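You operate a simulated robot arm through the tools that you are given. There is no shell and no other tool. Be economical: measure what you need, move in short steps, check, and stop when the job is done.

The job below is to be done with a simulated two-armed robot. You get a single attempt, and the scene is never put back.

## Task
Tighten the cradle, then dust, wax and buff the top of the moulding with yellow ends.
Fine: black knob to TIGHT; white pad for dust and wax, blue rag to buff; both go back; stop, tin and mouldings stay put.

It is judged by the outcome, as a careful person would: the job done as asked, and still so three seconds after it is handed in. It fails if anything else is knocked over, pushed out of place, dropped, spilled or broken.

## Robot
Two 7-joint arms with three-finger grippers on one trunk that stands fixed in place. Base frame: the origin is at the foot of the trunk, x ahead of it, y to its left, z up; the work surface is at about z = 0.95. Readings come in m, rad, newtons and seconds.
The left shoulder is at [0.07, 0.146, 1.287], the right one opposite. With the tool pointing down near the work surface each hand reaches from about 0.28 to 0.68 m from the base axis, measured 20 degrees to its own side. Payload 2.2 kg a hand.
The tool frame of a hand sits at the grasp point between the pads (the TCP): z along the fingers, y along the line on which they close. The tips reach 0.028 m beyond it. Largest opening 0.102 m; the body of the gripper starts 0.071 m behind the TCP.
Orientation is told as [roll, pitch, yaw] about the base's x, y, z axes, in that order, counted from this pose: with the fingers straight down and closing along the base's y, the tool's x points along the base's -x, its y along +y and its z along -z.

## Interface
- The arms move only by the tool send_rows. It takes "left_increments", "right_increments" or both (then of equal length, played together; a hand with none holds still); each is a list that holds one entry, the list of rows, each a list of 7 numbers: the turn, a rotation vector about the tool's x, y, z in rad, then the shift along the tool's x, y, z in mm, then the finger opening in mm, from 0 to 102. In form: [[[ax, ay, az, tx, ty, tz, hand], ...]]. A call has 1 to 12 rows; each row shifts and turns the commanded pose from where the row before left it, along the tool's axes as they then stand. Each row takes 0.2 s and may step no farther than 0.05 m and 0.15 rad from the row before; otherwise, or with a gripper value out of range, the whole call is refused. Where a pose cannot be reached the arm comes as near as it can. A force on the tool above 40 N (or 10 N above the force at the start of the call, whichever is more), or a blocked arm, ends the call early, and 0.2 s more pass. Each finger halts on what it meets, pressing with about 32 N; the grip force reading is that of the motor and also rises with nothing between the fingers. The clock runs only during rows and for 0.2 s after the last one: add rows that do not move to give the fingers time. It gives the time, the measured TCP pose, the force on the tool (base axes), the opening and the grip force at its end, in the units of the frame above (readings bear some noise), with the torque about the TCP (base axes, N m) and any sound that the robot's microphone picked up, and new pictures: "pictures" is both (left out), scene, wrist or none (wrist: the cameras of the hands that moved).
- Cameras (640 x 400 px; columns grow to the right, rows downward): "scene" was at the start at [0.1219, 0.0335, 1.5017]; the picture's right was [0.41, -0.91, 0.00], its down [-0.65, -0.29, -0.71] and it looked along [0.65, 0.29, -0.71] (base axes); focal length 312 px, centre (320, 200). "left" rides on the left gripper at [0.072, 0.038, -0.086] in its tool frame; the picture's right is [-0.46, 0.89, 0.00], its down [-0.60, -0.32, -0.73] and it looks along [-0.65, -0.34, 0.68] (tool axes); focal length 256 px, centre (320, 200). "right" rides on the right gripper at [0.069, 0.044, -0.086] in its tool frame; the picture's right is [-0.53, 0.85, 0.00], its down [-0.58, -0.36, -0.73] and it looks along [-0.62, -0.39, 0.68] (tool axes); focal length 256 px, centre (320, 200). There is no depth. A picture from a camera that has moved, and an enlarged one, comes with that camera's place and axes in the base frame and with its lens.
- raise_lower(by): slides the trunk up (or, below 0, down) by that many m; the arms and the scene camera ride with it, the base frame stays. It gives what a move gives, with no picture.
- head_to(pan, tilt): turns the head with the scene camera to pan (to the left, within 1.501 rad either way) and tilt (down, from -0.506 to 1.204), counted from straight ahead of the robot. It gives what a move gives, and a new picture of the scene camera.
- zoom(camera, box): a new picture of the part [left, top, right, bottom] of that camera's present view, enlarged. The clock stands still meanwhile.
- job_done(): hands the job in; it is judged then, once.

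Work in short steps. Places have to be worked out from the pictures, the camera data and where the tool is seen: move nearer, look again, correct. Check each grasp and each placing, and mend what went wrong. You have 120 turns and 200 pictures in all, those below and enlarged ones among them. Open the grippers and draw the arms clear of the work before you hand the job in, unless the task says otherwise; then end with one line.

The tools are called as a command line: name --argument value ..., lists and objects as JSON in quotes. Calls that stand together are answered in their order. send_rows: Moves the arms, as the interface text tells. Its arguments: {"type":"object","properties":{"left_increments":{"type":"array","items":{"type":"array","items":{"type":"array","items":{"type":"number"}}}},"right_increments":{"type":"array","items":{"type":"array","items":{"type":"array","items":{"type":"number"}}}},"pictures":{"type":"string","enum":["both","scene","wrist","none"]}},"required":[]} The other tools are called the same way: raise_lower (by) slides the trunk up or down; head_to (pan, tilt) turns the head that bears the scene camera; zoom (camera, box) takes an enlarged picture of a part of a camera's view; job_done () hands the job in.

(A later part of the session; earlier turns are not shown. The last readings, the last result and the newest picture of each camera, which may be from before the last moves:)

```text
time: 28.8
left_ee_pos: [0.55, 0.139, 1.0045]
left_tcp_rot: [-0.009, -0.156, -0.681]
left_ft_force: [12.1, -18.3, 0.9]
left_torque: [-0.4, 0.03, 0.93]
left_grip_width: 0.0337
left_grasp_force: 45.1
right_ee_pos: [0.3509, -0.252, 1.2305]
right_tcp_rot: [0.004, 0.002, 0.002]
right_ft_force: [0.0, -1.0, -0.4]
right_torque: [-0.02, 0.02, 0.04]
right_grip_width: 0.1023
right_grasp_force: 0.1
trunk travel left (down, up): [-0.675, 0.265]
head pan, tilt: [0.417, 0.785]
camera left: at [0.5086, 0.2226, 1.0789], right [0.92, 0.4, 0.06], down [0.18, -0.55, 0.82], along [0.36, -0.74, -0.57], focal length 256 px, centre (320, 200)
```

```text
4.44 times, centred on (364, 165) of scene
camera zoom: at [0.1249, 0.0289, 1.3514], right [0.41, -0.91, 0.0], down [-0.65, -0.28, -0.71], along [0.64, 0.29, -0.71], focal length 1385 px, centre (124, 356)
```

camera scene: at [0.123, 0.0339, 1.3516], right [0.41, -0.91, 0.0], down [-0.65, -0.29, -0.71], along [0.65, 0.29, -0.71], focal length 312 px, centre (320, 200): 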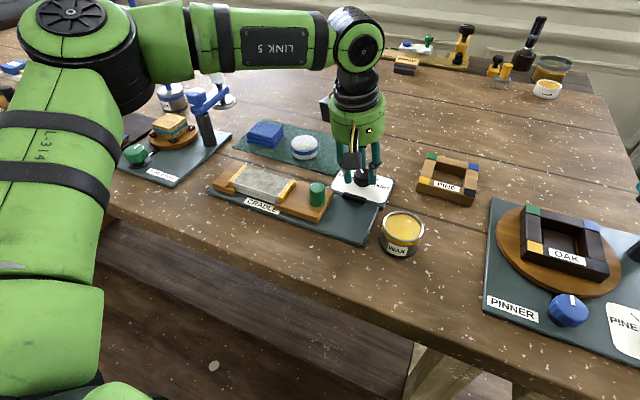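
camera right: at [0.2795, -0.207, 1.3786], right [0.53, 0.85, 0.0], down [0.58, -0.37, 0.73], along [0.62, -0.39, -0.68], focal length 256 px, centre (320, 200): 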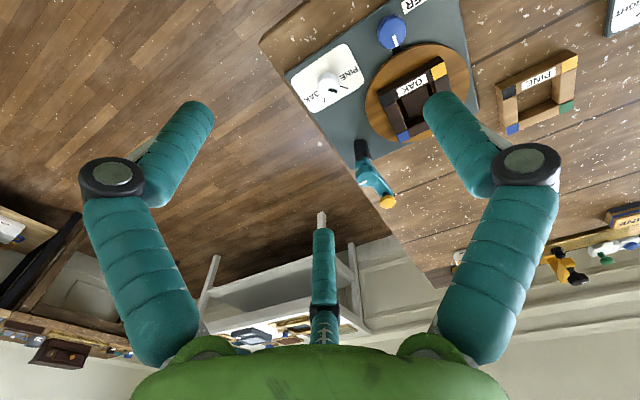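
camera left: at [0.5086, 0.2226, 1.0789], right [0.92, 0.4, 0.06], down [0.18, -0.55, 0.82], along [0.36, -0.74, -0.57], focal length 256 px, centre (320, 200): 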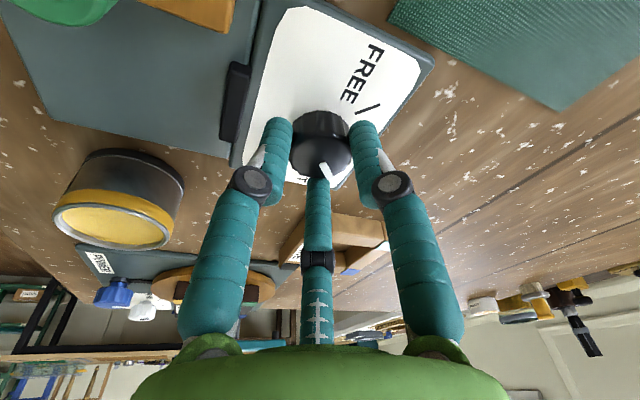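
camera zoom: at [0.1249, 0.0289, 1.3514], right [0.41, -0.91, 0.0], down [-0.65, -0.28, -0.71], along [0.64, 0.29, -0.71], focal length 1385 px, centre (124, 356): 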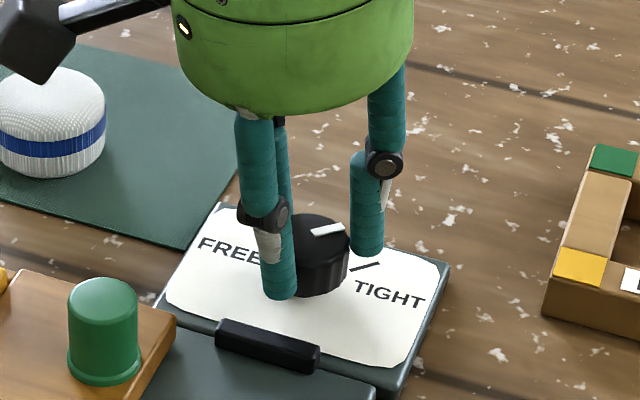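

Pointer at about -37°, about 20° to go.

send_rows --left_increments '[[[0, 0, 0.12, 0, 0, 0, 10], [0, 0, 0.12, 0, 0, 0, 10], [0, 0, 0.12, 0, 0, 0, 10]]]' --pictures "wrist"

zoom --camera "scene" --box '[292, 120, 436, 210]'

```text
time: 29.2
left_ee_pos: [0.5492, 0.1376, 1.0056]
left_tcp_rot: [0.027, -0.175, -0.763]
left_ft_force: [14.8, -8.8, -12.4]
left_torque: [-0.85, -0.85, 0.02]
left_grip_width: 0.0347
left_grasp_force: 45.2
left hand out of reach, approached as far as the arm can: row 1
right_ee_pos: [0.3512, -0.2485, 1.2309]
right_tcp_rot: [0.0, 0.004, 0.0]
right_ft_force: [0.9, -0.8, -0.3]
right_torque: [-0.01, -0.06, 0.0]
right_grip_width: 0.1017
right_grasp_force: 0.1
trunk travel left (down, up): [-0.675, 0.265]
head pan, tilt: [0.417, 0.785]
stopped in row 1 (left hand): the force on the tool passed its limit at 47 N (the readings are from after the stop); the commanded pose is now the measured one
camera left: at [0.5114, 0.2245, 1.0785], right [0.94, 0.33, 0.1], down [0.11, -0.57, 0.82], along [0.33, -0.76, -0.57], focal length 256 px, centre (320, 200)
```

left: 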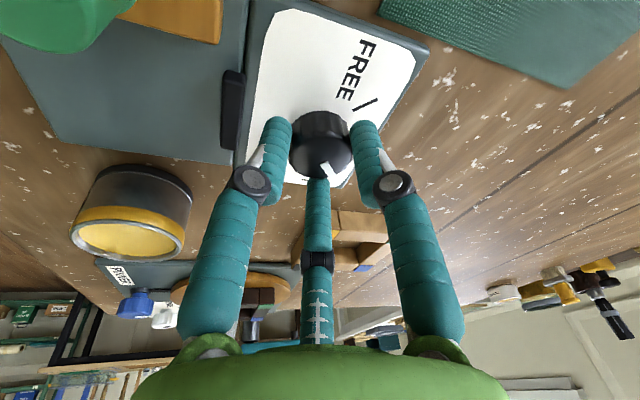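

```text
4.44 times, centred on (364, 165) of scene
camera zoom: at [0.126, 0.0324, 1.3509], right [0.41, -0.91, 0.0], down [-0.65, -0.29, -0.71], along [0.64, 0.29, -0.71], focal length 1385 px, centre (124, 356)
```

zoom: 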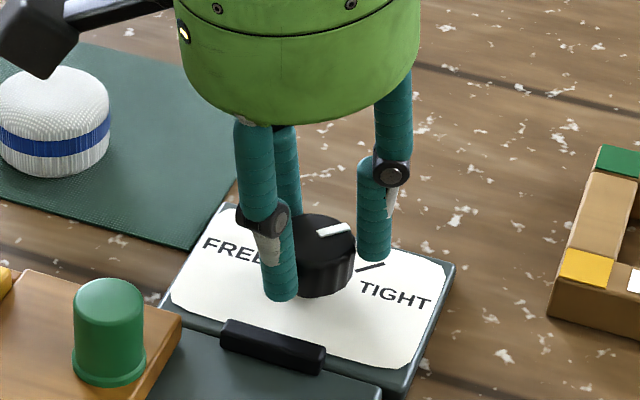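

Hit a limit of the arm. I release, turn the hand back 0.65 rad, and regrip for a second stroke.

send_rows --left_increments '[[[0, 0, 0, 0, 0, 0, 50], [0, 0, 0, 0, 0, 0, 50], [0, 0, -0.13, 0, 0, 0, 50], [0, 0, -0.13, 0, 0, 0, 50], [0, 0, -0.13, 0, 0, 0, 50], [0, 0, -0.13, 0, 0, 0, 50], [0, 0, -0.13, 0, 0, 0, 50]]]' --pictures "wrist"

zoom --camera "scene" --box '[292, 120, 436, 210]'

```text
time: 30.8
left_ee_pos: [0.5444, 0.1422, 1.0071]
left_tcp_rot: [-0.08, -0.151, -0.103]
left_ft_force: [0.5, 0.8, 0.9]
left_torque: [-0.02, 0.04, -0.03]
left_grip_width: 0.0502
left_grasp_force: 0.0
right_ee_pos: [0.3484, -0.2485, 1.2329]
right_tcp_rot: [0.0, 0.0, 0.0]
right_ft_force: [-0.3, -0.4, -0.9]
right_torque: [0.02, 0.0, 0.04]
right_grip_width: 0.1021
right_grasp_force: 0.0
trunk travel left (down, up): [-0.675, 0.265]
head pan, tilt: [0.417, 0.785]
camera left: at [0.4659, 0.1943, 1.0785], right [0.56, 0.83, 0.0], down [0.45, -0.3, 0.84], along [0.69, -0.47, -0.55], focal length 256 px, centre (320, 200)
```

left: 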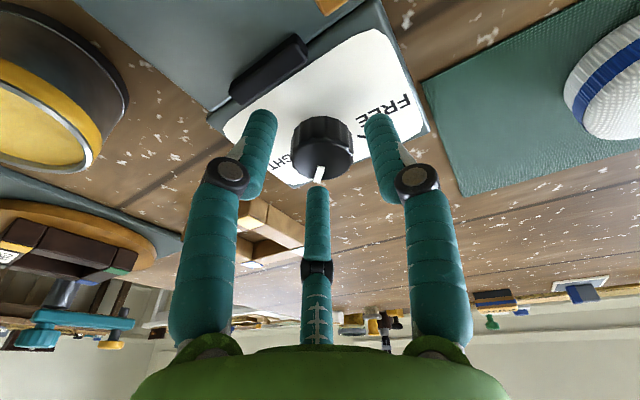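

```text
4.44 times, centred on (364, 165) of scene
camera zoom: at [0.1221, 0.0335, 1.3516], right [0.41, -0.91, 0.0], down [-0.65, -0.29, -0.71], along [0.65, 0.29, -0.71], focal length 1385 px, centre (124, 356)
```

zoom: 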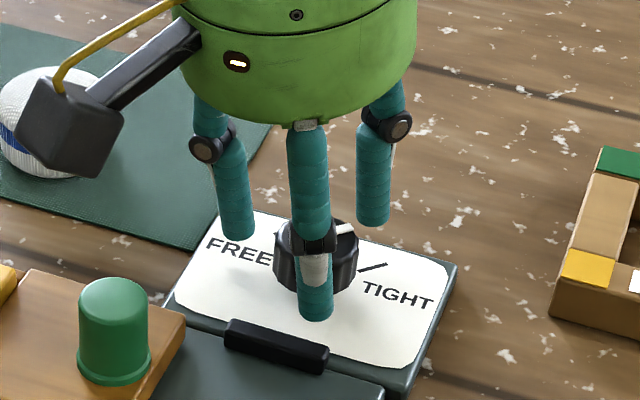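

send_rows --left_increments '[[[0, 0, 0, -2, 0, 0, 30], [0, 0, 0, 0, 0, 0, 10], [0, 0, 0.12, 0, 0, 0, 10], [0, 0, 0.12, 0, 0, 0, 10], [0, 0, 0.12, 0, 0, 0, 10]]]' --pictures "none"

zoom --camera "scene" --box '[292, 120, 436, 210]'

```text
time: 32.0
left_ee_pos: [0.5497, 0.1387, 1.0074]
left_tcp_rot: [-0.022, -0.175, -0.47]
left_ft_force: [15.6, -4.6, 11.6]
left_torque: [-0.31, -0.23, 0.52]
left_grip_width: 0.0333
left_grasp_force: 45.0
right_ee_pos: [0.3495, -0.2503, 1.2315]
right_tcp_rot: [0.001, 0.001, 0.003]
right_ft_force: [0.0, 0.7, -0.1]
right_torque: [-0.05, 0.02, -0.02]
right_grip_width: 0.1021
right_grasp_force: 0.1
trunk travel left (down, up): [-0.675, 0.265]
head pan, tilt: [0.417, 0.785]
```

```text
4.44 times, centred on (364, 165) of scene
camera zoom: at [0.124, 0.0318, 1.3516], right [0.41, -0.91, 0.0], down [-0.65, -0.29, -0.71], along [0.65, 0.29, -0.71], focal length 1385 px, centre (124, 356)
```

zoom: 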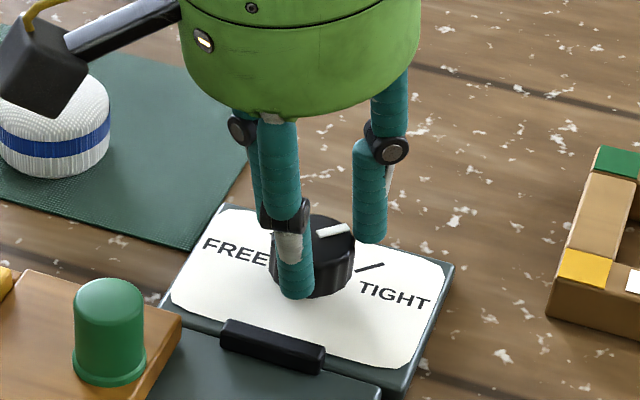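

The pointer is parallel to the TIGHT tick and no longer advances (stop reached). I release, rise, and inspect.

send_rows --left_increments '[[[0, 0, 0.08, 0, 0, 0, 10], [0, 0, 0, 0, 0, 0, 50], [0, 0, 0, 0, 0, 0, 50], [0, 0, 0, 0, 0, -30, 50], [0, 0, 0, 20, 20, -40, 50], [0, 0, 0, 20, 20, -40, 60]]]' --pictures "wrist"

zoom --camera "scene" --box '[292, 120, 436, 210]'

```text
time: 33.4
left_ee_pos: [0.517, 0.2083, 1.1088]
left_tcp_rot: [-0.008, -0.173, -0.55]
left_ft_force: [-0.2, -0.5, -0.4]
left_torque: [0.0, -0.05, -0.02]
left_grip_width: 0.0603
left_grasp_force: 0.1
right_ee_pos: [0.3461, -0.2463, 1.2335]
right_tcp_rot: [-0.001, -0.001, 0.0]
right_ft_force: [-0.9, 0.1, 0.1]
right_torque: [-0.03, 0.01, -0.02]
right_grip_width: 0.1017
right_grasp_force: 0.0
trunk travel left (down, up): [-0.675, 0.265]
head pan, tilt: [0.417, 0.785]
camera left: at [0.4641, 0.285, 1.1814], right [0.85, 0.51, 0.07], down [0.24, -0.51, 0.83], along [0.46, -0.69, -0.56], focal length 256 px, centre (320, 200)
```

left: 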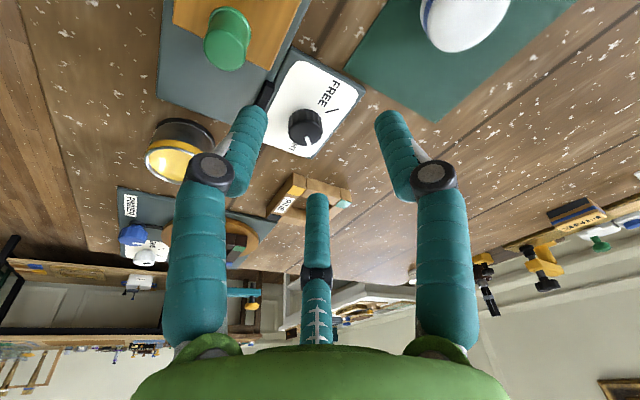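

```text
4.44 times, centred on (364, 165) of scene
camera zoom: at [0.1204, 0.0343, 1.3517], right [0.41, -0.91, 0.0], down [-0.65, -0.29, -0.71], along [0.65, 0.29, -0.71], focal length 1385 px, centre (124, 356)
```

zoom: 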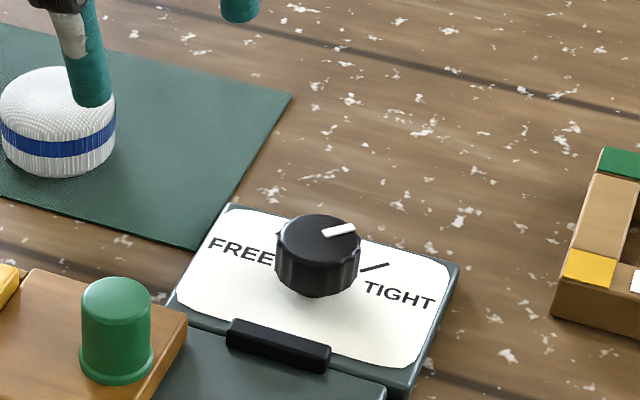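

zoom --camera "left" --box '[260, 70, 380, 170]'

```text
4.00 times, centred on (320, 120) of left
camera zoom: at [0.4641, 0.285, 1.1814], right [0.85, 0.51, 0.07], down [0.24, -0.51, 0.83], along [0.46, -0.69, -0.56], focal length 1024 px, centre (320, 520)
```

zoom: 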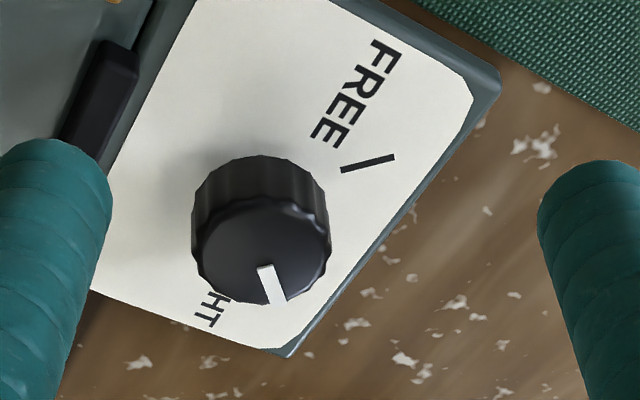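

The knob is at TIGHT. Before taking the pad, I test whether the left hand, yawed and tilted, can reach over the wax tin.

send_rows --left_increments '[[[0.022, 0, 0.126, 0, 0, 0, 60], [0.022, 0, 0.126, 0, 0, 0, 60], [0.022, 0, 0.126, 0, 0, 0, 60], [0.022, 0, 0.126, 0, 0, 0, 60], [0.022, 0, 0.126, 0, 0, 0, 60], [0, 0, 0, -24, -26.8, 10.3, 60], [0, 0, 0, -24, -26.8, 10.3, 60], [0, 0, 0, -24, -26.8, 10.3, 60], [0, 0, 0, -24, -26.8, 10.3, 60], [0, 0, 0, -24, -26.8, 10.3, 60]]]' --pictures "both"

```text
time: 35.6
left_ee_pos: [0.3372, 0.0418, 1.0896]
left_tcp_rot: [-0.01, -0.179, -1.188]
left_ft_force: [-1.0, 0.0, -0.6]
left_torque: [0.0, -0.02, 0.05]
left_grip_width: 0.06
left_grasp_force: 0.0
left hand out of reach, approached as far as the arm can: row 2, 3, 4, 5, 8, 9, 10
right_ee_pos: [0.3477, -0.2484, 1.2326]
right_tcp_rot: [-0.001, 0.0, -0.002]
right_ft_force: [-0.4, 0.7, -0.1]
right_torque: [-0.03, -0.04, 0.01]
right_grip_width: 0.1018
right_grasp_force: 0.1
trunk travel left (down, up): [-0.675, 0.265]
head pan, tilt: [0.417, 0.785]
camera scene: at [0.1208, 0.0331, 1.3518], right [0.41, -0.91, 0.0], down [-0.65, -0.29, -0.71], along [0.65, 0.29, -0.71], focal length 312 px, centre (320, 200)
camera left: at [0.3408, 0.1356, 1.1618], right [0.99, -0.09, 0.08], down [-0.12, -0.55, 0.83], along [-0.04, -0.83, -0.55], focal length 256 px, centre (320, 200)
```

scene: 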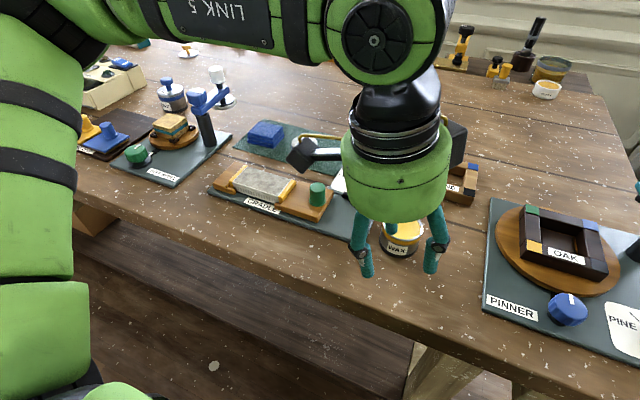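
left: 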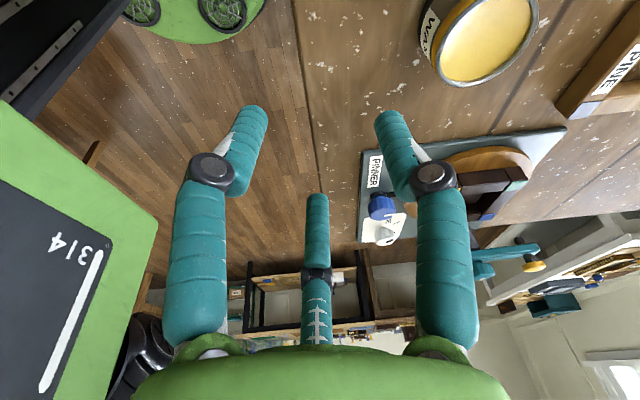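

send_rows --left_increments '[[[0, 0, 0, -12, 31, 2, 60], [0, 0, 0, -12, 31, 2, 60], [0, 0, 0, -12, 31, 2, 60]]]' --pictures "none"

```text
time: 36.4
left_ee_pos: [0.4227, 0.0619, 1.0898]
left_tcp_rot: [-0.007, -0.178, -1.186]
left_ft_force: [-0.1, 0.4, -0.3]
left_torque: [-0.01, 0.07, -0.01]
left_grip_width: 0.0599
left_grasp_force: 0.0
left hand out of reach, approached as far as the arm can: row 1, 2, 3
right_ee_pos: [0.3492, -0.2469, 1.232]
right_tcp_rot: [0.002, -0.001, 0.0]
right_ft_force: [0.1, 0.1, -1.0]
right_torque: [0.01, 0.0, -0.01]
right_grip_width: 0.1019
right_grasp_force: 0.1
trunk travel left (down, up): [-0.675, 0.265]
head pan, tilt: [0.417, 0.785]
```

Close, 28 mm short. I test whether lowering the trunk more extends the inward reach: raise both hands 0.1, lower trunk 0.1, retry.

send_rows --left_increments '[[[0, 0, 0, 0, 0, -35, 60], [0, 0, 0, 0, 0, -35, 60], [0, 0, 0, 0, 0, -35, 60]]]' --right_increments '[[[0, 0, 0, 0, 0, -35, 102], [0, 0, 0, 0, 0, -35, 102], [0, 0, 0, 0, 0, -35, 102]]]' --pictures "none"

raise_lower --by -0.1

send_rows --left_increments '[[[0, 0, 0, -20, 15, 0, 60], [0, 0, 0, -20, 15, 0, 60], [0, 0, 0, -20, 15, 0, 60]]]' --pictures "scene"

```text
time: 37.2
left_ee_pos: [0.4008, 0.09, 1.186]
left_tcp_rot: [-0.008, -0.176, -1.189]
left_ft_force: [0.0, 0.1, -0.1]
left_torque: [-0.03, 0.01, -0.02]
left_grip_width: 0.0597
left_grasp_force: 0.0
left hand out of reach, approached as far as the arm can: row 1, 2, 3
right_ee_pos: [0.3581, -0.2404, 1.3285]
right_tcp_rot: [0.002, -0.002, 0.002]
right_ft_force: [-0.6, 0.4, 0.0]
right_torque: [-0.02, 0.01, 0.03]
right_grip_width: 0.1018
right_grasp_force: 0.0
right hand out of reach, approached as far as the arm can: row 3
trunk travel left (down, up): [-0.675, 0.265]
head pan, tilt: [0.417, 0.785]
```

```text
time: 38.5
left_ee_pos: [0.4015, 0.0892, 1.0861]
left_tcp_rot: [-0.006, -0.178, -1.189]
left_ft_force: [0.0, -0.1, 1.0]
left_torque: [-0.03, 0.0, 0.01]
left_grip_width: 0.0598
left_grasp_force: 0.1
right_ee_pos: [0.3572, -0.2427, 1.2279]
right_tcp_rot: [0.001, 0.0, -0.001]
right_ft_force: [-0.1, 0.1, 0.7]
right_torque: [0.02, 0.01, 0.0]
right_grip_width: 0.1019
right_grasp_force: 0.0
trunk travel left (down, up): [-0.575, 0.365]
head pan, tilt: [0.417, 0.785]
```

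```text
time: 39.3
left_ee_pos: [0.4097, 0.0864, 1.0708]
left_tcp_rot: [-0.006, -0.178, -1.188]
left_ft_force: [-0.2, -0.5, 0.7]
left_torque: [0.0, 0.02, 0.01]
left_grip_width: 0.0602
left_grasp_force: 0.0
left hand out of reach, approached as far as the arm can: row 1, 2, 3
right_ee_pos: [0.3584, -0.2432, 1.2278]
right_tcp_rot: [0.001, 0.0, 0.001]
right_ft_force: [0.4, 0.2, -0.1]
right_torque: [0.01, 0.01, 0.02]
right_grip_width: 0.1021
right_grasp_force: 0.0
trunk travel left (down, up): [-0.575, 0.365]
head pan, tilt: [0.417, 0.785]
camera scene: at [0.1219, 0.0335, 1.2517], right [0.41, -0.91, 0.0], down [-0.65, -0.29, -0.71], along [0.65, 0.29, -0.71], focal length 312 px, centre (320, 200)
```

scene: 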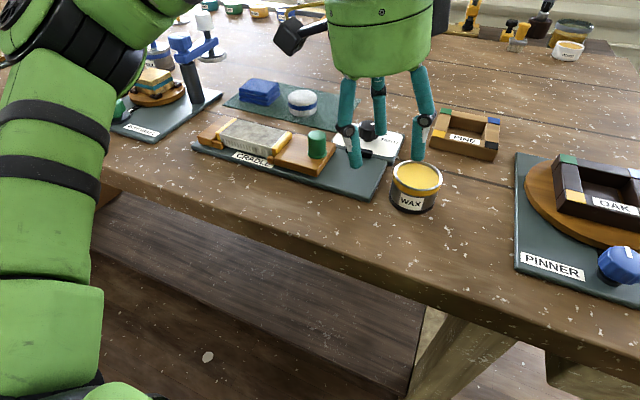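

Worse; the earlier trunk height was about best. I restore it and turn the hand towards the pad.

raise_lower --by 0.1

send_rows --left_increments '[[[0, 0, 0, 20, 0, 0, 102], [-0.022, 0, -0.122, 0, 0, 0, 102], [-0.022, 0, -0.122, 0, 0, 0, 102], [-0.022, 0, -0.122, 0, 0, 0, 102], [-0.022, 0, -0.122, 0, 0, 0, 102], [-0.022, 0, -0.122, 0, 0, 0, 102], [-0.022, 0, -0.122, 0, 0, 0, 102], [-0.022, 0, -0.122, 0, 0, 0, 102], [-0.022, 0, -0.122, 0, 0, 0, 102], [0, -0.07, 0, 0, 0, 0, 102]]]' --pictures "none"

```text
time: 40.7
left_ee_pos: [0.41, 0.0861, 1.1703]
left_tcp_rot: [-0.006, -0.179, -1.188]
left_ft_force: [0.2, -0.3, -0.7]
left_torque: [0.02, 0.03, -0.02]
left_grip_width: 0.0598
left_grasp_force: 0.2
right_ee_pos: [0.3578, -0.2425, 1.3278]
right_tcp_rot: [0.003, -0.001, -0.002]
right_ft_force: [0.0, 0.5, 0.3]
right_torque: [0.0, -0.04, 0.0]
right_grip_width: 0.102
right_grasp_force: 0.1
trunk travel left (down, up): [-0.675, 0.265]
head pan, tilt: [0.417, 0.785]
```

```text
time: 42.9
left_ee_pos: [0.4009, 0.1043, 1.1683]
left_tcp_rot: [-0.004, -0.246, -0.195]
left_ft_force: [-0.1, -0.1, 0.8]
left_torque: [0.03, -0.03, -0.01]
left_grip_width: 0.1019
left_grasp_force: 0.0
right_ee_pos: [0.3564, -0.2424, 1.3274]
right_tcp_rot: [0.0, -0.002, 0.0]
right_ft_force: [-0.7, -0.3, 0.1]
right_torque: [-0.03, 0.0, 0.03]
right_grip_width: 0.1021
right_grasp_force: 0.0
trunk travel left (down, up): [-0.675, 0.265]
head pan, tilt: [0.417, 0.785]
```

send_rows --left_increments '[[[0, 0, 0, -10.5, 37.5, 10.9, 102], [0, 0, 0, -10.5, 37.5, 10.9, 102], [0, 0, 0, -10.5, 37.5, 10.9, 102], [0, 0, 0, -10.5, 37.5, 10.9, 102], [0, 0, 0, -10.5, 37.5, 10.9, 102], [0, 0, 0, -10.5, 37.5, 10.9, 102]]]' --pictures "both"

zoom --camera "left" --box '[220, 0, 460, 150]'

zoom --camera "scene" --box '[200, 80, 392, 200]'

```text
time: 44.3
left_ee_pos: [0.5231, 0.3126, 1.1167]
left_tcp_rot: [-0.009, -0.241, -0.193]
left_ft_force: [-0.3, -0.4, -0.5]
left_torque: [0.0, 0.04, -0.01]
left_grip_width: 0.1021
left_grasp_force: 0.1
right_ee_pos: [0.3596, -0.242, 1.3263]
right_tcp_rot: [0.0, 0.002, -0.001]
right_ft_force: [0.6, 0.7, -0.5]
right_torque: [-0.07, -0.01, 0.0]
right_grip_width: 0.1021
right_grasp_force: 0.0
trunk travel left (down, up): [-0.675, 0.265]
head pan, tilt: [0.417, 0.785]
camera scene: at [0.1228, 0.0347, 1.3515], right [0.41, -0.91, 0.0], down [-0.65, -0.29, -0.71], along [0.65, 0.29, -0.71], focal length 312 px, centre (320, 200)
camera left: at [0.4411, 0.3678, 1.1837], right [0.61, 0.78, 0.11], down [0.34, -0.39, 0.86], along [0.71, -0.49, -0.5], focal length 256 px, centre (320, 200)
```

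scene: 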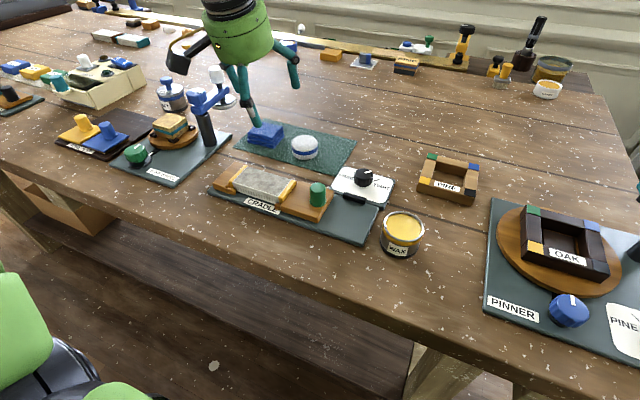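
left: 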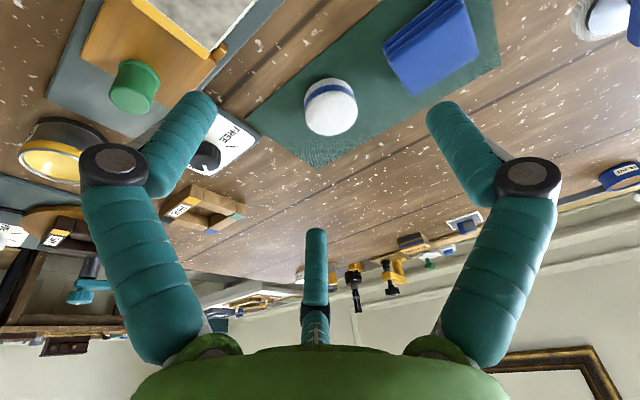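

```text
2.67 times, centred on (340, 75) of left
camera zoom: at [0.4411, 0.3678, 1.1837], right [0.61, 0.78, 0.11], down [0.34, -0.39, 0.86], along [0.71, -0.49, -0.5], focal length 683 px, centre (267, 533)
```

zoom: 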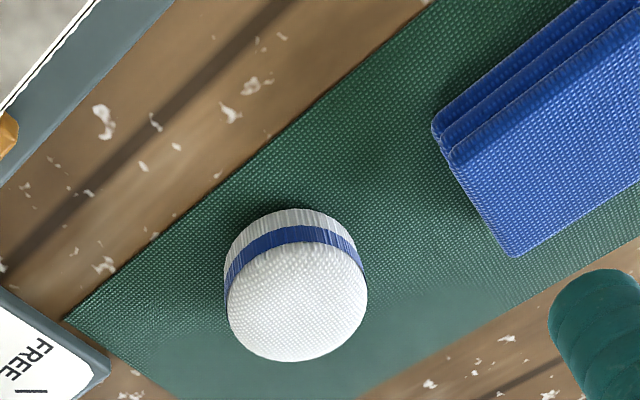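

```text
3.33 times, centred on (296, 140) of scene
camera zoom: at [0.1228, 0.0347, 1.3515], right [0.41, -0.91, 0.0], down [-0.65, -0.29, -0.71], along [0.65, 0.29, -0.71], focal length 1038 px, centre (400, 400)
```

zoom: 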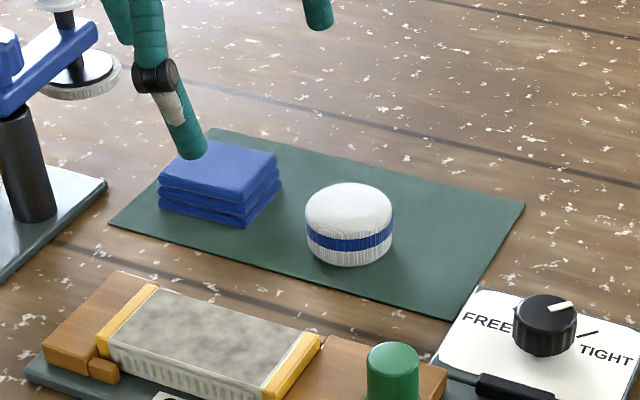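

Pad centre ≈(0.602, 0.282), z 0.952–0.98, diameter ≈55 mm. I move above it.

send_rows --left_increments '[[[0, 0, 0, -19.9, -4.9, 27.9, 78], [0, 0, 0, -19.9, -4.9, 27.9, 78], [0, 0, 0, -19.9, -4.9, 27.9, 78]]]' --pictures "both"

zoom --camera "left" --box '[220, 20, 428, 150]'

zoom --camera "scene" --box '[236, 80, 380, 170]'

```text
time: 45.1
left_ee_pos: [0.5943, 0.2806, 1.0504]
left_tcp_rot: [-0.006, -0.245, -0.195]
left_ft_force: [0.5, -0.1, -0.4]
left_torque: [0.02, 0.02, 0.0]
left_grip_width: 0.078
left_grasp_force: 0.1
right_ee_pos: [0.3591, -0.2427, 1.3273]
right_tcp_rot: [0.003, 0.002, -0.001]
right_ft_force: [0.3, -0.2, -0.1]
right_torque: [0.02, 0.01, 0.0]
right_grip_width: 0.1019
right_grasp_force: 0.0
trunk travel left (down, up): [-0.675, 0.265]
head pan, tilt: [0.417, 0.785]
camera scene: at [0.123, 0.0329, 1.3516], right [0.41, -0.91, 0.0], down [-0.65, -0.29, -0.71], along [0.65, 0.29, -0.71], focal length 312 px, centre (320, 200)
camera left: at [0.5133, 0.3359, 1.1168], right [0.62, 0.78, 0.11], down [0.34, -0.39, 0.86], along [0.71, -0.49, -0.5], focal length 256 px, centre (320, 200)
```

scene: 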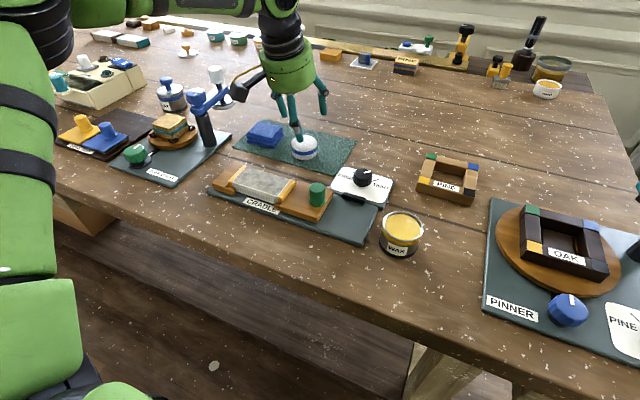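
left: 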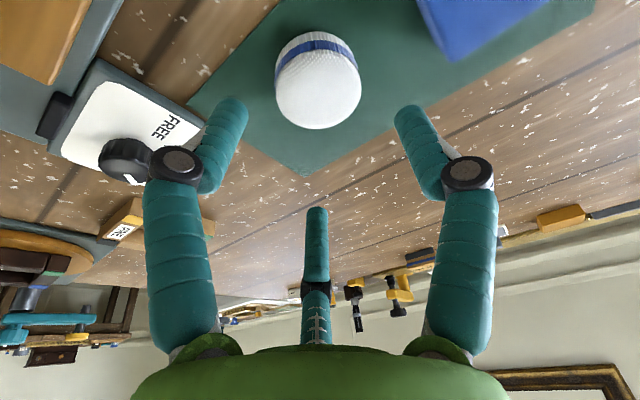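

```text
3.08 times, centred on (324, 85) of left
camera zoom: at [0.5133, 0.3359, 1.1168], right [0.62, 0.78, 0.11], down [0.34, -0.39, 0.86], along [0.71, -0.49, -0.5], focal length 788 px, centre (308, 554)
```

zoom: 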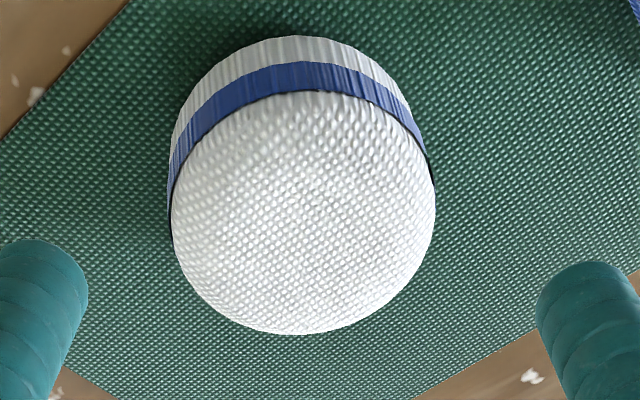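

```text
4.44 times, centred on (308, 125) of scene
camera zoom: at [0.123, 0.0329, 1.3516], right [0.41, -0.91, 0.0], down [-0.65, -0.29, -0.71], along [0.65, 0.29, -0.71], focal length 1385 px, centre (373, 533)
```

zoom: 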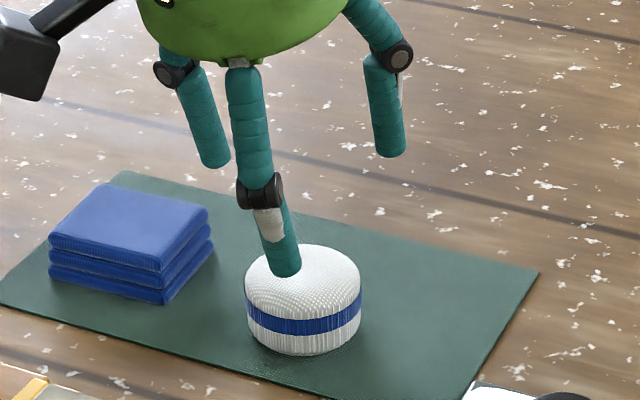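

Pad confirmed at (0.603, 0.284). I lower and grip its upper half.

send_rows --left_increments '[[[0, 0, 0, 5.3, 2.2, 27.2, 78], [0, 0, 0, 5.3, 2.3, 27.2, 78], [0, 0, 0, 0, 0, 0, 78]]]' --pictures "both"

zoom --camera "scene" --box '[236, 90, 380, 180]'

```text
time: 45.9
left_ee_pos: [0.5986, 0.2837, 0.9955]
left_tcp_rot: [-0.005, -0.245, -0.192]
left_ft_force: [-1.0, -0.4, 0.1]
left_torque: [0.0, 0.01, 0.02]
left_grip_width: 0.078
left_grasp_force: 0.1
right_ee_pos: [0.3571, -0.242, 1.3284]
right_tcp_rot: [0.001, -0.003, 0.001]
right_ft_force: [-0.7, 1.0, -0.6]
right_torque: [0.01, 0.01, 0.01]
right_grip_width: 0.102
right_grasp_force: 0.0
trunk travel left (down, up): [-0.675, 0.265]
head pan, tilt: [0.417, 0.785]
camera scene: at [0.121, 0.0333, 1.3518], right [0.41, -0.91, 0.0], down [-0.65, -0.29, -0.71], along [0.65, 0.29, -0.71], focal length 312 px, centre (320, 200)
camera left: at [0.516, 0.339, 1.0619], right [0.61, 0.78, 0.11], down [0.34, -0.39, 0.86], along [0.71, -0.49, -0.5], focal length 256 px, centre (320, 200)
```

scene: 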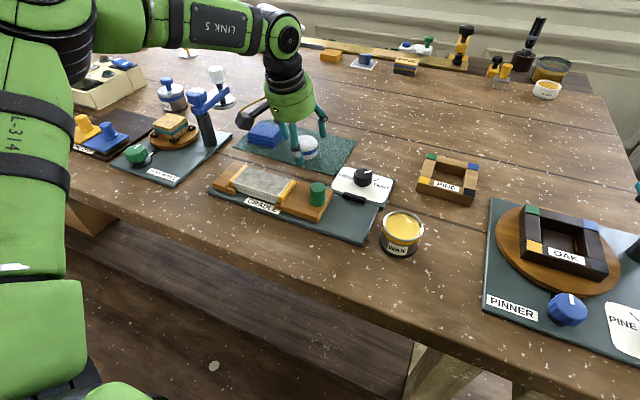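
left: 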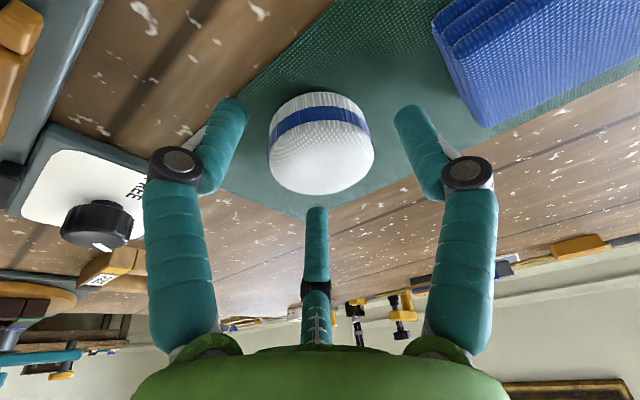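

```text
4.44 times, centred on (308, 135) of scene
camera zoom: at [0.121, 0.0333, 1.3518], right [0.41, -0.91, 0.0], down [-0.65, -0.29, -0.71], along [0.65, 0.29, -0.71], focal length 1385 px, centre (373, 489)
```

zoom: 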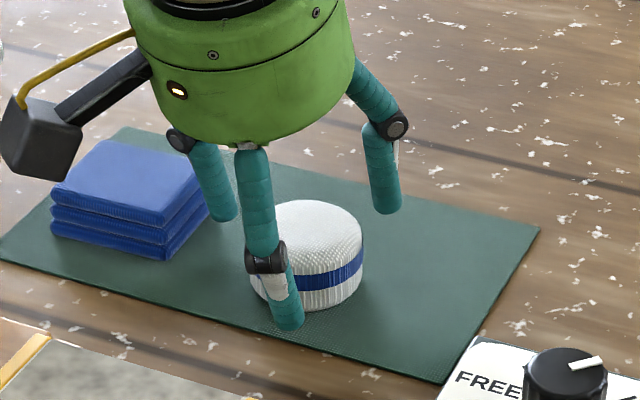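

Well centred. Closing on the pad, then a small lift to check.

send_rows --left_increments '[[[0, 0, 0, 0, 0, 0, 60], [0, 0, 0, 0, 0, 0, 40], [0, 0, 0, 0, 0, 0, 30], [0, 0, 0, 8, 0, -29, 30], [0, 0, 0, 8, 0, -29, 30]]]' --pictures "both"

zoom --camera "scene" --box '[236, 70, 380, 160]'

```text
time: 47.1
left_ee_pos: [0.5666, 0.2898, 1.049]
left_tcp_rot: [-0.004, -0.244, -0.196]
left_ft_force: [0.6, 0.3, 0.1]
left_torque: [-0.02, 0.02, -0.01]
left_grip_width: 0.0531
left_grasp_force: 32.0
right_ee_pos: [0.3567, -0.2436, 1.3282]
right_tcp_rot: [0.002, -0.001, -0.001]
right_ft_force: [-0.4, -0.3, 0.0]
right_torque: [0.0, -0.02, -0.03]
right_grip_width: 0.102
right_grasp_force: 0.0
trunk travel left (down, up): [-0.675, 0.265]
head pan, tilt: [0.417, 0.785]
camera scene: at [0.1203, 0.0334, 1.3518], right [0.41, -0.91, 0.0], down [-0.65, -0.29, -0.71], along [0.65, 0.29, -0.71], focal length 312 px, centre (320, 200)
camera left: at [0.4864, 0.345, 1.1155], right [0.61, 0.78, 0.11], down [0.34, -0.39, 0.86], along [0.71, -0.49, -0.5], focal length 256 px, centre (320, 200)
```

scene: 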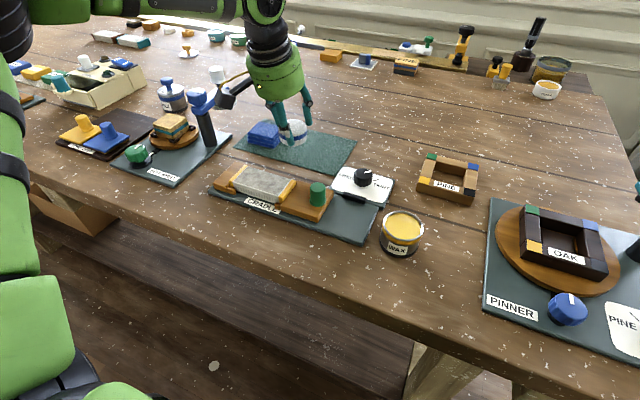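
left: 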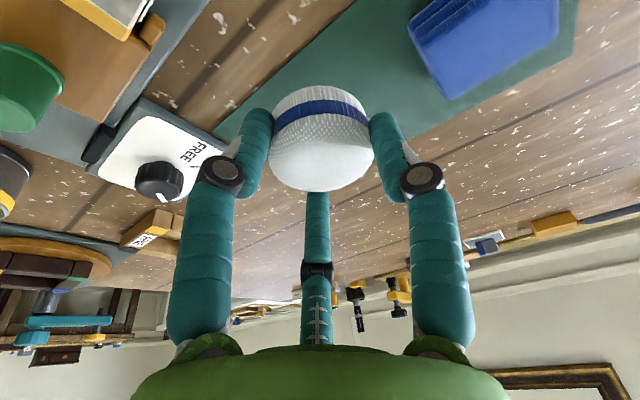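

```text
4.44 times, centred on (308, 115) of scene
camera zoom: at [0.1203, 0.0334, 1.3518], right [0.41, -0.91, 0.0], down [-0.65, -0.29, -0.71], along [0.65, 0.29, -0.71], focal length 1385 px, centre (373, 578)
```

zoom: 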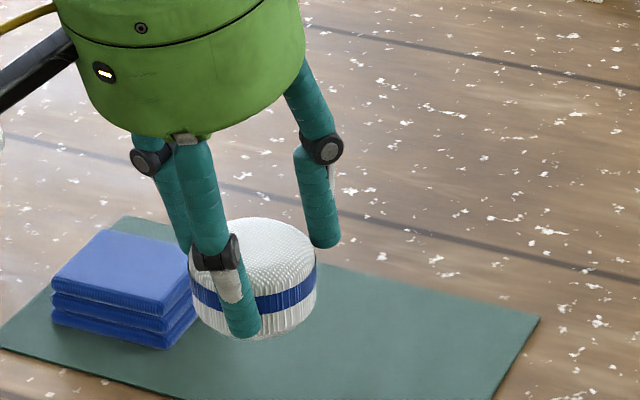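

Pad held securely. Now measure the moulding top closely.

zoom --camera "scene" --box '[205, 150, 349, 240]'

```text
4.44 times, centred on (277, 195) of scene
camera zoom: at [0.1203, 0.0334, 1.3518], right [0.41, -0.91, 0.0], down [-0.65, -0.29, -0.71], along [0.65, 0.29, -0.71], focal length 1385 px, centre (511, 222)
```

zoom: 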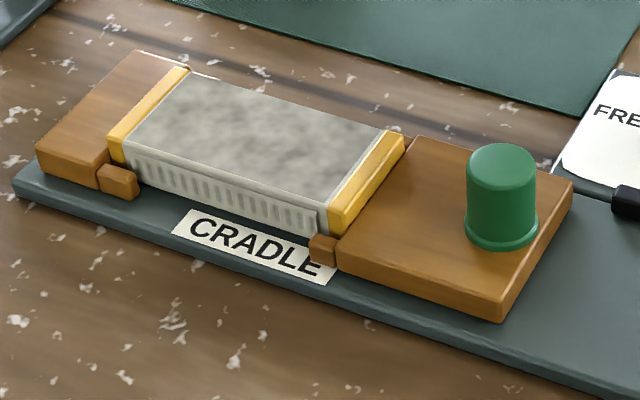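

Moulding top: x 0.4405–0.489, y 0.251–0.345, z≈0.981. I carry the pad above its +y end.

send_rows --left_increments '[[[0, 0, 0, 36.7, 7.2, -7.8, 30], [0, 0, 0, 36.7, 7.2, -7.8, 30], [0, 0, 0, 36.7, 7.2, -7.8, 30]]]' --pictures "both"

zoom --camera "scene" --box '[190, 120, 350, 220]'

```text
time: 47.9
left_ee_pos: [0.4612, 0.333, 1.0436]
left_tcp_rot: [-0.006, -0.244, -0.194]
left_ft_force: [0.2, 0.0, 0.9]
left_torque: [-0.03, -0.04, -0.04]
left_grip_width: 0.0533
left_grasp_force: 32.3
right_ee_pos: [0.3564, -0.2421, 1.3281]
right_tcp_rot: [-0.001, -0.003, 0.001]
right_ft_force: [-0.1, -0.1, -0.2]
right_torque: [-0.04, 0.0, 0.03]
right_grip_width: 0.1026
right_grasp_force: 0.1
trunk travel left (down, up): [-0.675, 0.265]
head pan, tilt: [0.417, 0.785]
camera scene: at [0.1209, 0.0345, 1.3517], right [0.41, -0.91, 0.0], down [-0.65, -0.29, -0.71], along [0.65, 0.29, -0.71], focal length 312 px, centre (320, 200)
camera left: at [0.3805, 0.3885, 1.11], right [0.62, 0.78, 0.11], down [0.34, -0.39, 0.86], along [0.71, -0.49, -0.5], focal length 256 px, centre (320, 200)
```

scene: 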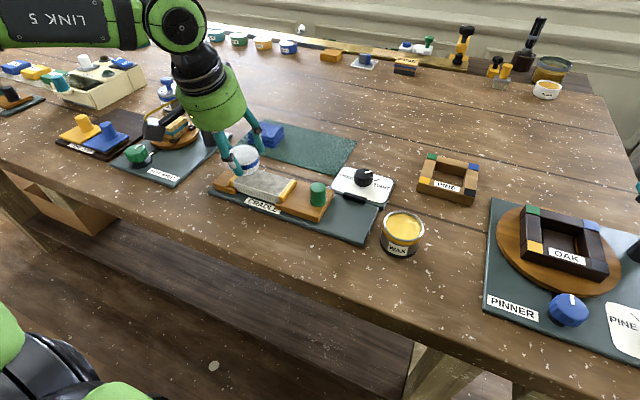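
left: 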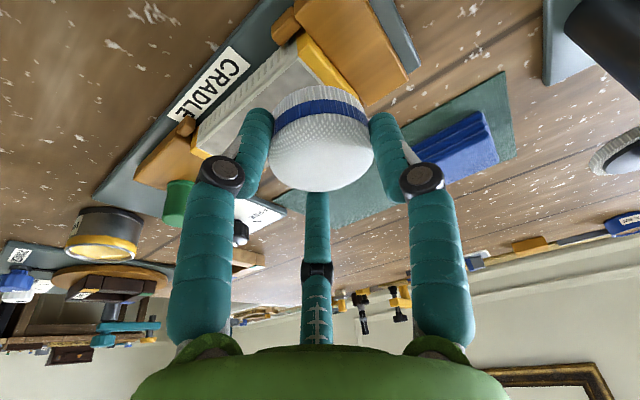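

```text
4.00 times, centred on (270, 170) of scene
camera zoom: at [0.1209, 0.0345, 1.3517], right [0.41, -0.91, 0.0], down [-0.65, -0.29, -0.71], along [0.65, 0.29, -0.71], focal length 1246 px, centre (520, 320)
```

zoom: 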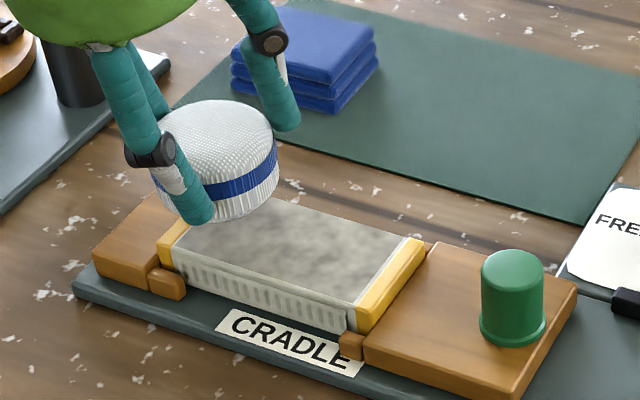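

Lowering towards contact.

send_rows --left_increments '[[[0, 0, 0, 3.9, 0, 15.5, 30], [0, 0, 0, 0.25, 0, 1, 30], [0, 0, 0, 0.25, 0, 1, 30]]]' --pictures "none"

zoom --camera "scene" --box '[190, 120, 350, 220]'

```text
time: 48.7
left_ee_pos: [0.4639, 0.3324, 1.028]
left_tcp_rot: [-0.004, -0.249, -0.196]
left_ft_force: [-0.2, 0.1, 12.3]
left_torque: [0.05, 0.23, -0.04]
left_grip_width: 0.0531
left_grasp_force: 31.9
right_ee_pos: [0.3556, -0.2423, 1.3281]
right_tcp_rot: [0.002, -0.002, 0.0]
right_ft_force: [-0.4, 0.4, -0.4]
right_torque: [0.01, -0.02, 0.01]
right_grip_width: 0.1021
right_grasp_force: 0.0
trunk travel left (down, up): [-0.675, 0.265]
head pan, tilt: [0.417, 0.785]
```

```text
4.00 times, centred on (270, 170) of scene
camera zoom: at [0.1203, 0.0327, 1.352], right [0.41, -0.91, 0.0], down [-0.65, -0.29, -0.71], along [0.65, 0.29, -0.71], focal length 1246 px, centre (520, 320)
```

zoom: 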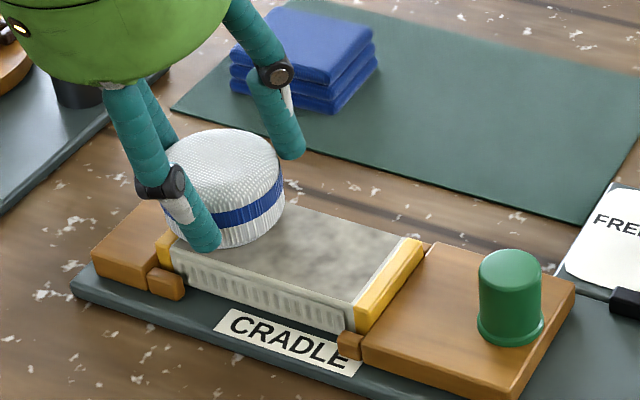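

Contact at about 12 N. I ease slightly and stroke along the moulding to the -y end.

send_rows --left_increments '[[[0, 0, 0, -0.15, 0, -0.6, 30], [0, 0, 0, -2.75, -14.3, 0.7, 30], [0, 0, 0, -2.75, -14.3, 0.7, 30], [0, 0, 0, -2.75, -14.3, 0.7, 30], [0, 0, 0, -2.75, -14.3, 0.7, 30], [0, 0, 0, -2.75, -14.3, 0.7, 30]]]' --pictures "none"

zoom --camera "scene" --box '[190, 120, 350, 220]'

```text
time: 50.1
left_ee_pos: [0.4622, 0.2603, 1.0268]
left_tcp_rot: [-0.004, -0.245, -0.194]
left_ft_force: [-0.7, 4.5, 11.4]
left_torque: [0.26, 0.23, -0.09]
left_grip_width: 0.0532
left_grasp_force: 32.0
right_ee_pos: [0.3564, -0.2437, 1.3277]
right_tcp_rot: [0.002, -0.002, 0.001]
right_ft_force: [0.1, 0.2, 0.4]
right_torque: [0.0, 0.03, -0.01]
right_grip_width: 0.1021
right_grasp_force: 0.0
trunk travel left (down, up): [-0.675, 0.265]
head pan, tilt: [0.417, 0.785]
```

```text
4.00 times, centred on (270, 170) of scene
camera zoom: at [0.1202, 0.0333, 1.3518], right [0.41, -0.91, 0.0], down [-0.65, -0.29, -0.71], along [0.65, 0.29, -0.71], focal length 1246 px, centre (520, 320)
```

zoom: 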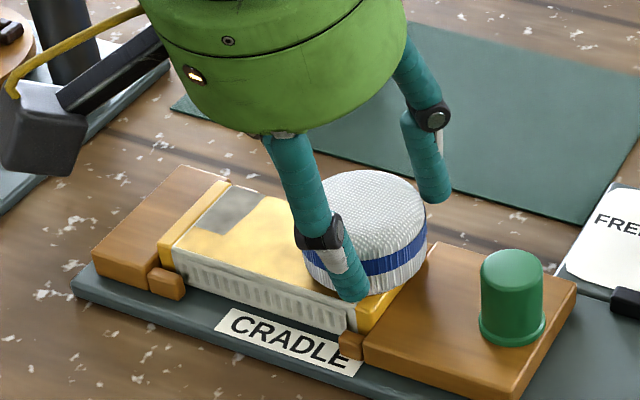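

The dust is coming off, with a remnant at the back of the +y end. I stroke back on a lane 8 mm farther.

send_rows --left_increments '[[[0, 0, 0, -7.6, 1.5, 1.9, 30], [0, 0, 0, 2.75, 14.3, -0.7, 30], [0, 0, 0, 2.75, 14.3, -0.7, 30], [0, 0, 0, 2.75, 14.3, -0.7, 30], [0, 0, 0, 2.75, 14.3, -0.7, 30], [0, 0, 0, 2.75, 14.3, -0.7, 30], [0, 0, 0, 0.8, 4, -0.2, 30], [0, 0, 0, 9.2, -1.8, -2.3, 30], [0, 0, 0, -2.75, -14.3, 0.7, 30], [0, 0, 0, -2.75, -14.3, 0.7, 30], [0, 0, 0, -2.75, -14.3, 0.7, 30], [0, 0, 0, -2.75, -14.3, 0.7, 30]]]' --pictures "none"

zoom --camera "scene" --box '[190, 120, 350, 220]'

```text
time: 52.7
left_ee_pos: [0.4615, 0.2779, 1.0277]
left_tcp_rot: [-0.003, -0.244, -0.195]
left_ft_force: [-0.8, 4.5, 10.5]
left_torque: [0.22, 0.17, -0.03]
left_grip_width: 0.0534
left_grasp_force: 31.7
right_ee_pos: [0.3555, -0.2444, 1.3281]
right_tcp_rot: [0.002, -0.001, 0.001]
right_ft_force: [0.6, -0.5, 0.1]
right_torque: [0.0, -0.03, -0.01]
right_grip_width: 0.1021
right_grasp_force: 0.0
trunk travel left (down, up): [-0.675, 0.265]
head pan, tilt: [0.417, 0.785]
```

```text
4.00 times, centred on (270, 170) of scene
camera zoom: at [0.1205, 0.033, 1.3518], right [0.41, -0.91, 0.0], down [-0.65, -0.29, -0.71], along [0.65, 0.29, -0.71], focal length 1246 px, centre (520, 320)
```

zoom: 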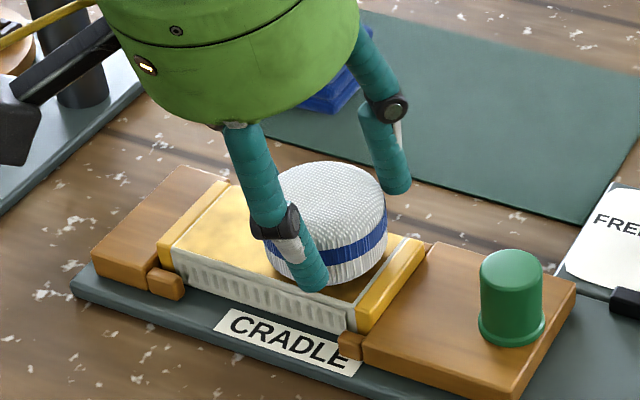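

Looks clean. One more lane nearer the front edge, then lift and inspect.

send_rows --left_increments '[[[0, 0, 0, 7.6, -1.5, -1.9, 30], [0, 0, 0, -2.75, -14.3, 0.7, 30], [0, 0, 0, -0.8, -4, 0.2, 30], [0, 0, 0, 2.75, 14.3, -0.7, 30], [0, 0, 0, 2.75, 14.3, -0.7, 30], [0, 0, 0, 2.75, 14.3, -0.7, 30], [0, 0, 0, 2.75, 14.3, -0.7, 30], [0, 0, 0, 2.75, 14.3, -0.7, 30], [0, 0, 0, -6, 0, -24, 30], [0, 0, 0, -38, 10, -19, 30]]]' --pictures "none"

zoom --camera "scene" --box '[190, 120, 350, 220]'

zoom --camera "scene" --box '[360, 185, 456, 265]'

```text
time: 54.9
left_ee_pos: [0.4883, 0.3357, 1.0793]
left_tcp_rot: [-0.004, -0.241, -0.194]
left_ft_force: [0.8, -0.4, -0.7]
left_torque: [0.05, 0.02, -0.03]
left_grip_width: 0.0528
left_grasp_force: 31.9
right_ee_pos: [0.3597, -0.2447, 1.3268]
right_tcp_rot: [0.0, 0.004, 0.001]
right_ft_force: [1.2, -0.4, -1.0]
right_torque: [0.06, 0.03, 0.0]
right_grip_width: 0.1019
right_grasp_force: 0.0
trunk travel left (down, up): [-0.675, 0.265]
head pan, tilt: [0.417, 0.785]
```

```text
4.00 times, centred on (270, 170) of scene
camera zoom: at [0.1236, 0.0318, 1.3514], right [0.41, -0.91, 0.0], down [-0.65, -0.29, -0.71], along [0.65, 0.29, -0.71], focal length 1246 px, centre (520, 320)
```

zoom: 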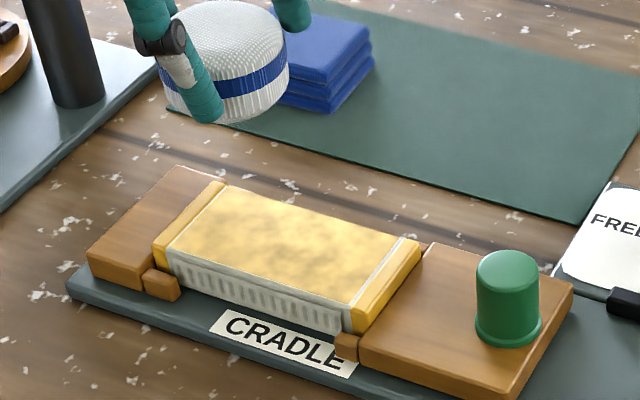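

```text
5.00 times, centred on (408, 225) of scene
camera zoom: at [0.1236, 0.0318, 1.3514], right [0.41, -0.91, 0.0], down [-0.65, -0.29, -0.71], along [0.65, 0.29, -0.71], focal length 1558 px, centre (-120, 75)
```

zoom: 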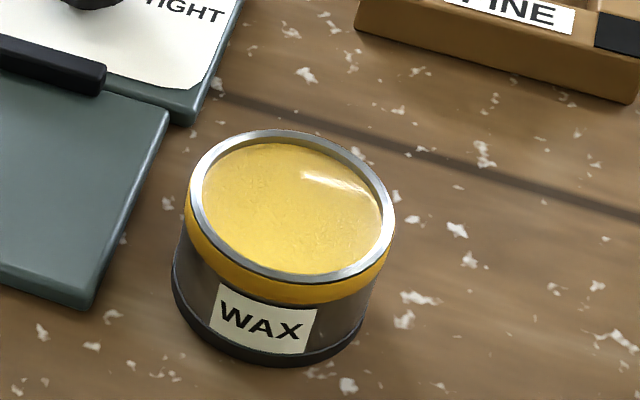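

Dusted. The tin rim is at about (0.4515, 0.043), z≈0.992. I carry the pad nearer and yaw towards the tin.

send_rows --left_increments '[[[0, 0, 0, 9.6, -36, -6.5, 30], [0, 0, 0, 9.6, -36, -6.5, 30], [0, 0, 0, 9.6, -36, -6.5, 30], [0, 0, 0, 9.6, -36, -6.5, 30], [0, 0, 0, 9.6, -36, -6.5, 30], [0.0344, 0, 0.1378, 0, 0, 0, 30], [0.0344, 0, 0.1378, 0, 0, 0, 30], [0.0344, 0, 0.1378, 0, 0, 0, 30], [0.0344, 0, 0.1378, 0, 0, 0, 30], [0.0344, 0, 0.1378, 0, 0, 0, 30], [0.0344, 0, 0.1378, 0, 0, 0, 30], [0.0344, 0, 0.1378, 0, 0, 0, 30]]]' --pictures "none"

```text
time: 57.5
left_ee_pos: [0.364, 0.1356, 1.1035]
left_tcp_rot: [0.004, -0.243, -1.185]
left_ft_force: [0.1, -1.7, 0.1]
left_torque: [0.04, -0.02, -0.01]
left_grip_width: 0.0532
left_grasp_force: 31.3
left hand out of reach, approached as far as the arm can: row 11, 12
right_ee_pos: [0.3558, -0.246, 1.3276]
right_tcp_rot: [0.003, -0.001, -0.001]
right_ft_force: [-0.5, -0.3, -0.6]
right_torque: [0.04, -0.05, -0.01]
right_grip_width: 0.102
right_grasp_force: 0.1
trunk travel left (down, up): [-0.675, 0.265]
head pan, tilt: [0.417, 0.785]
```

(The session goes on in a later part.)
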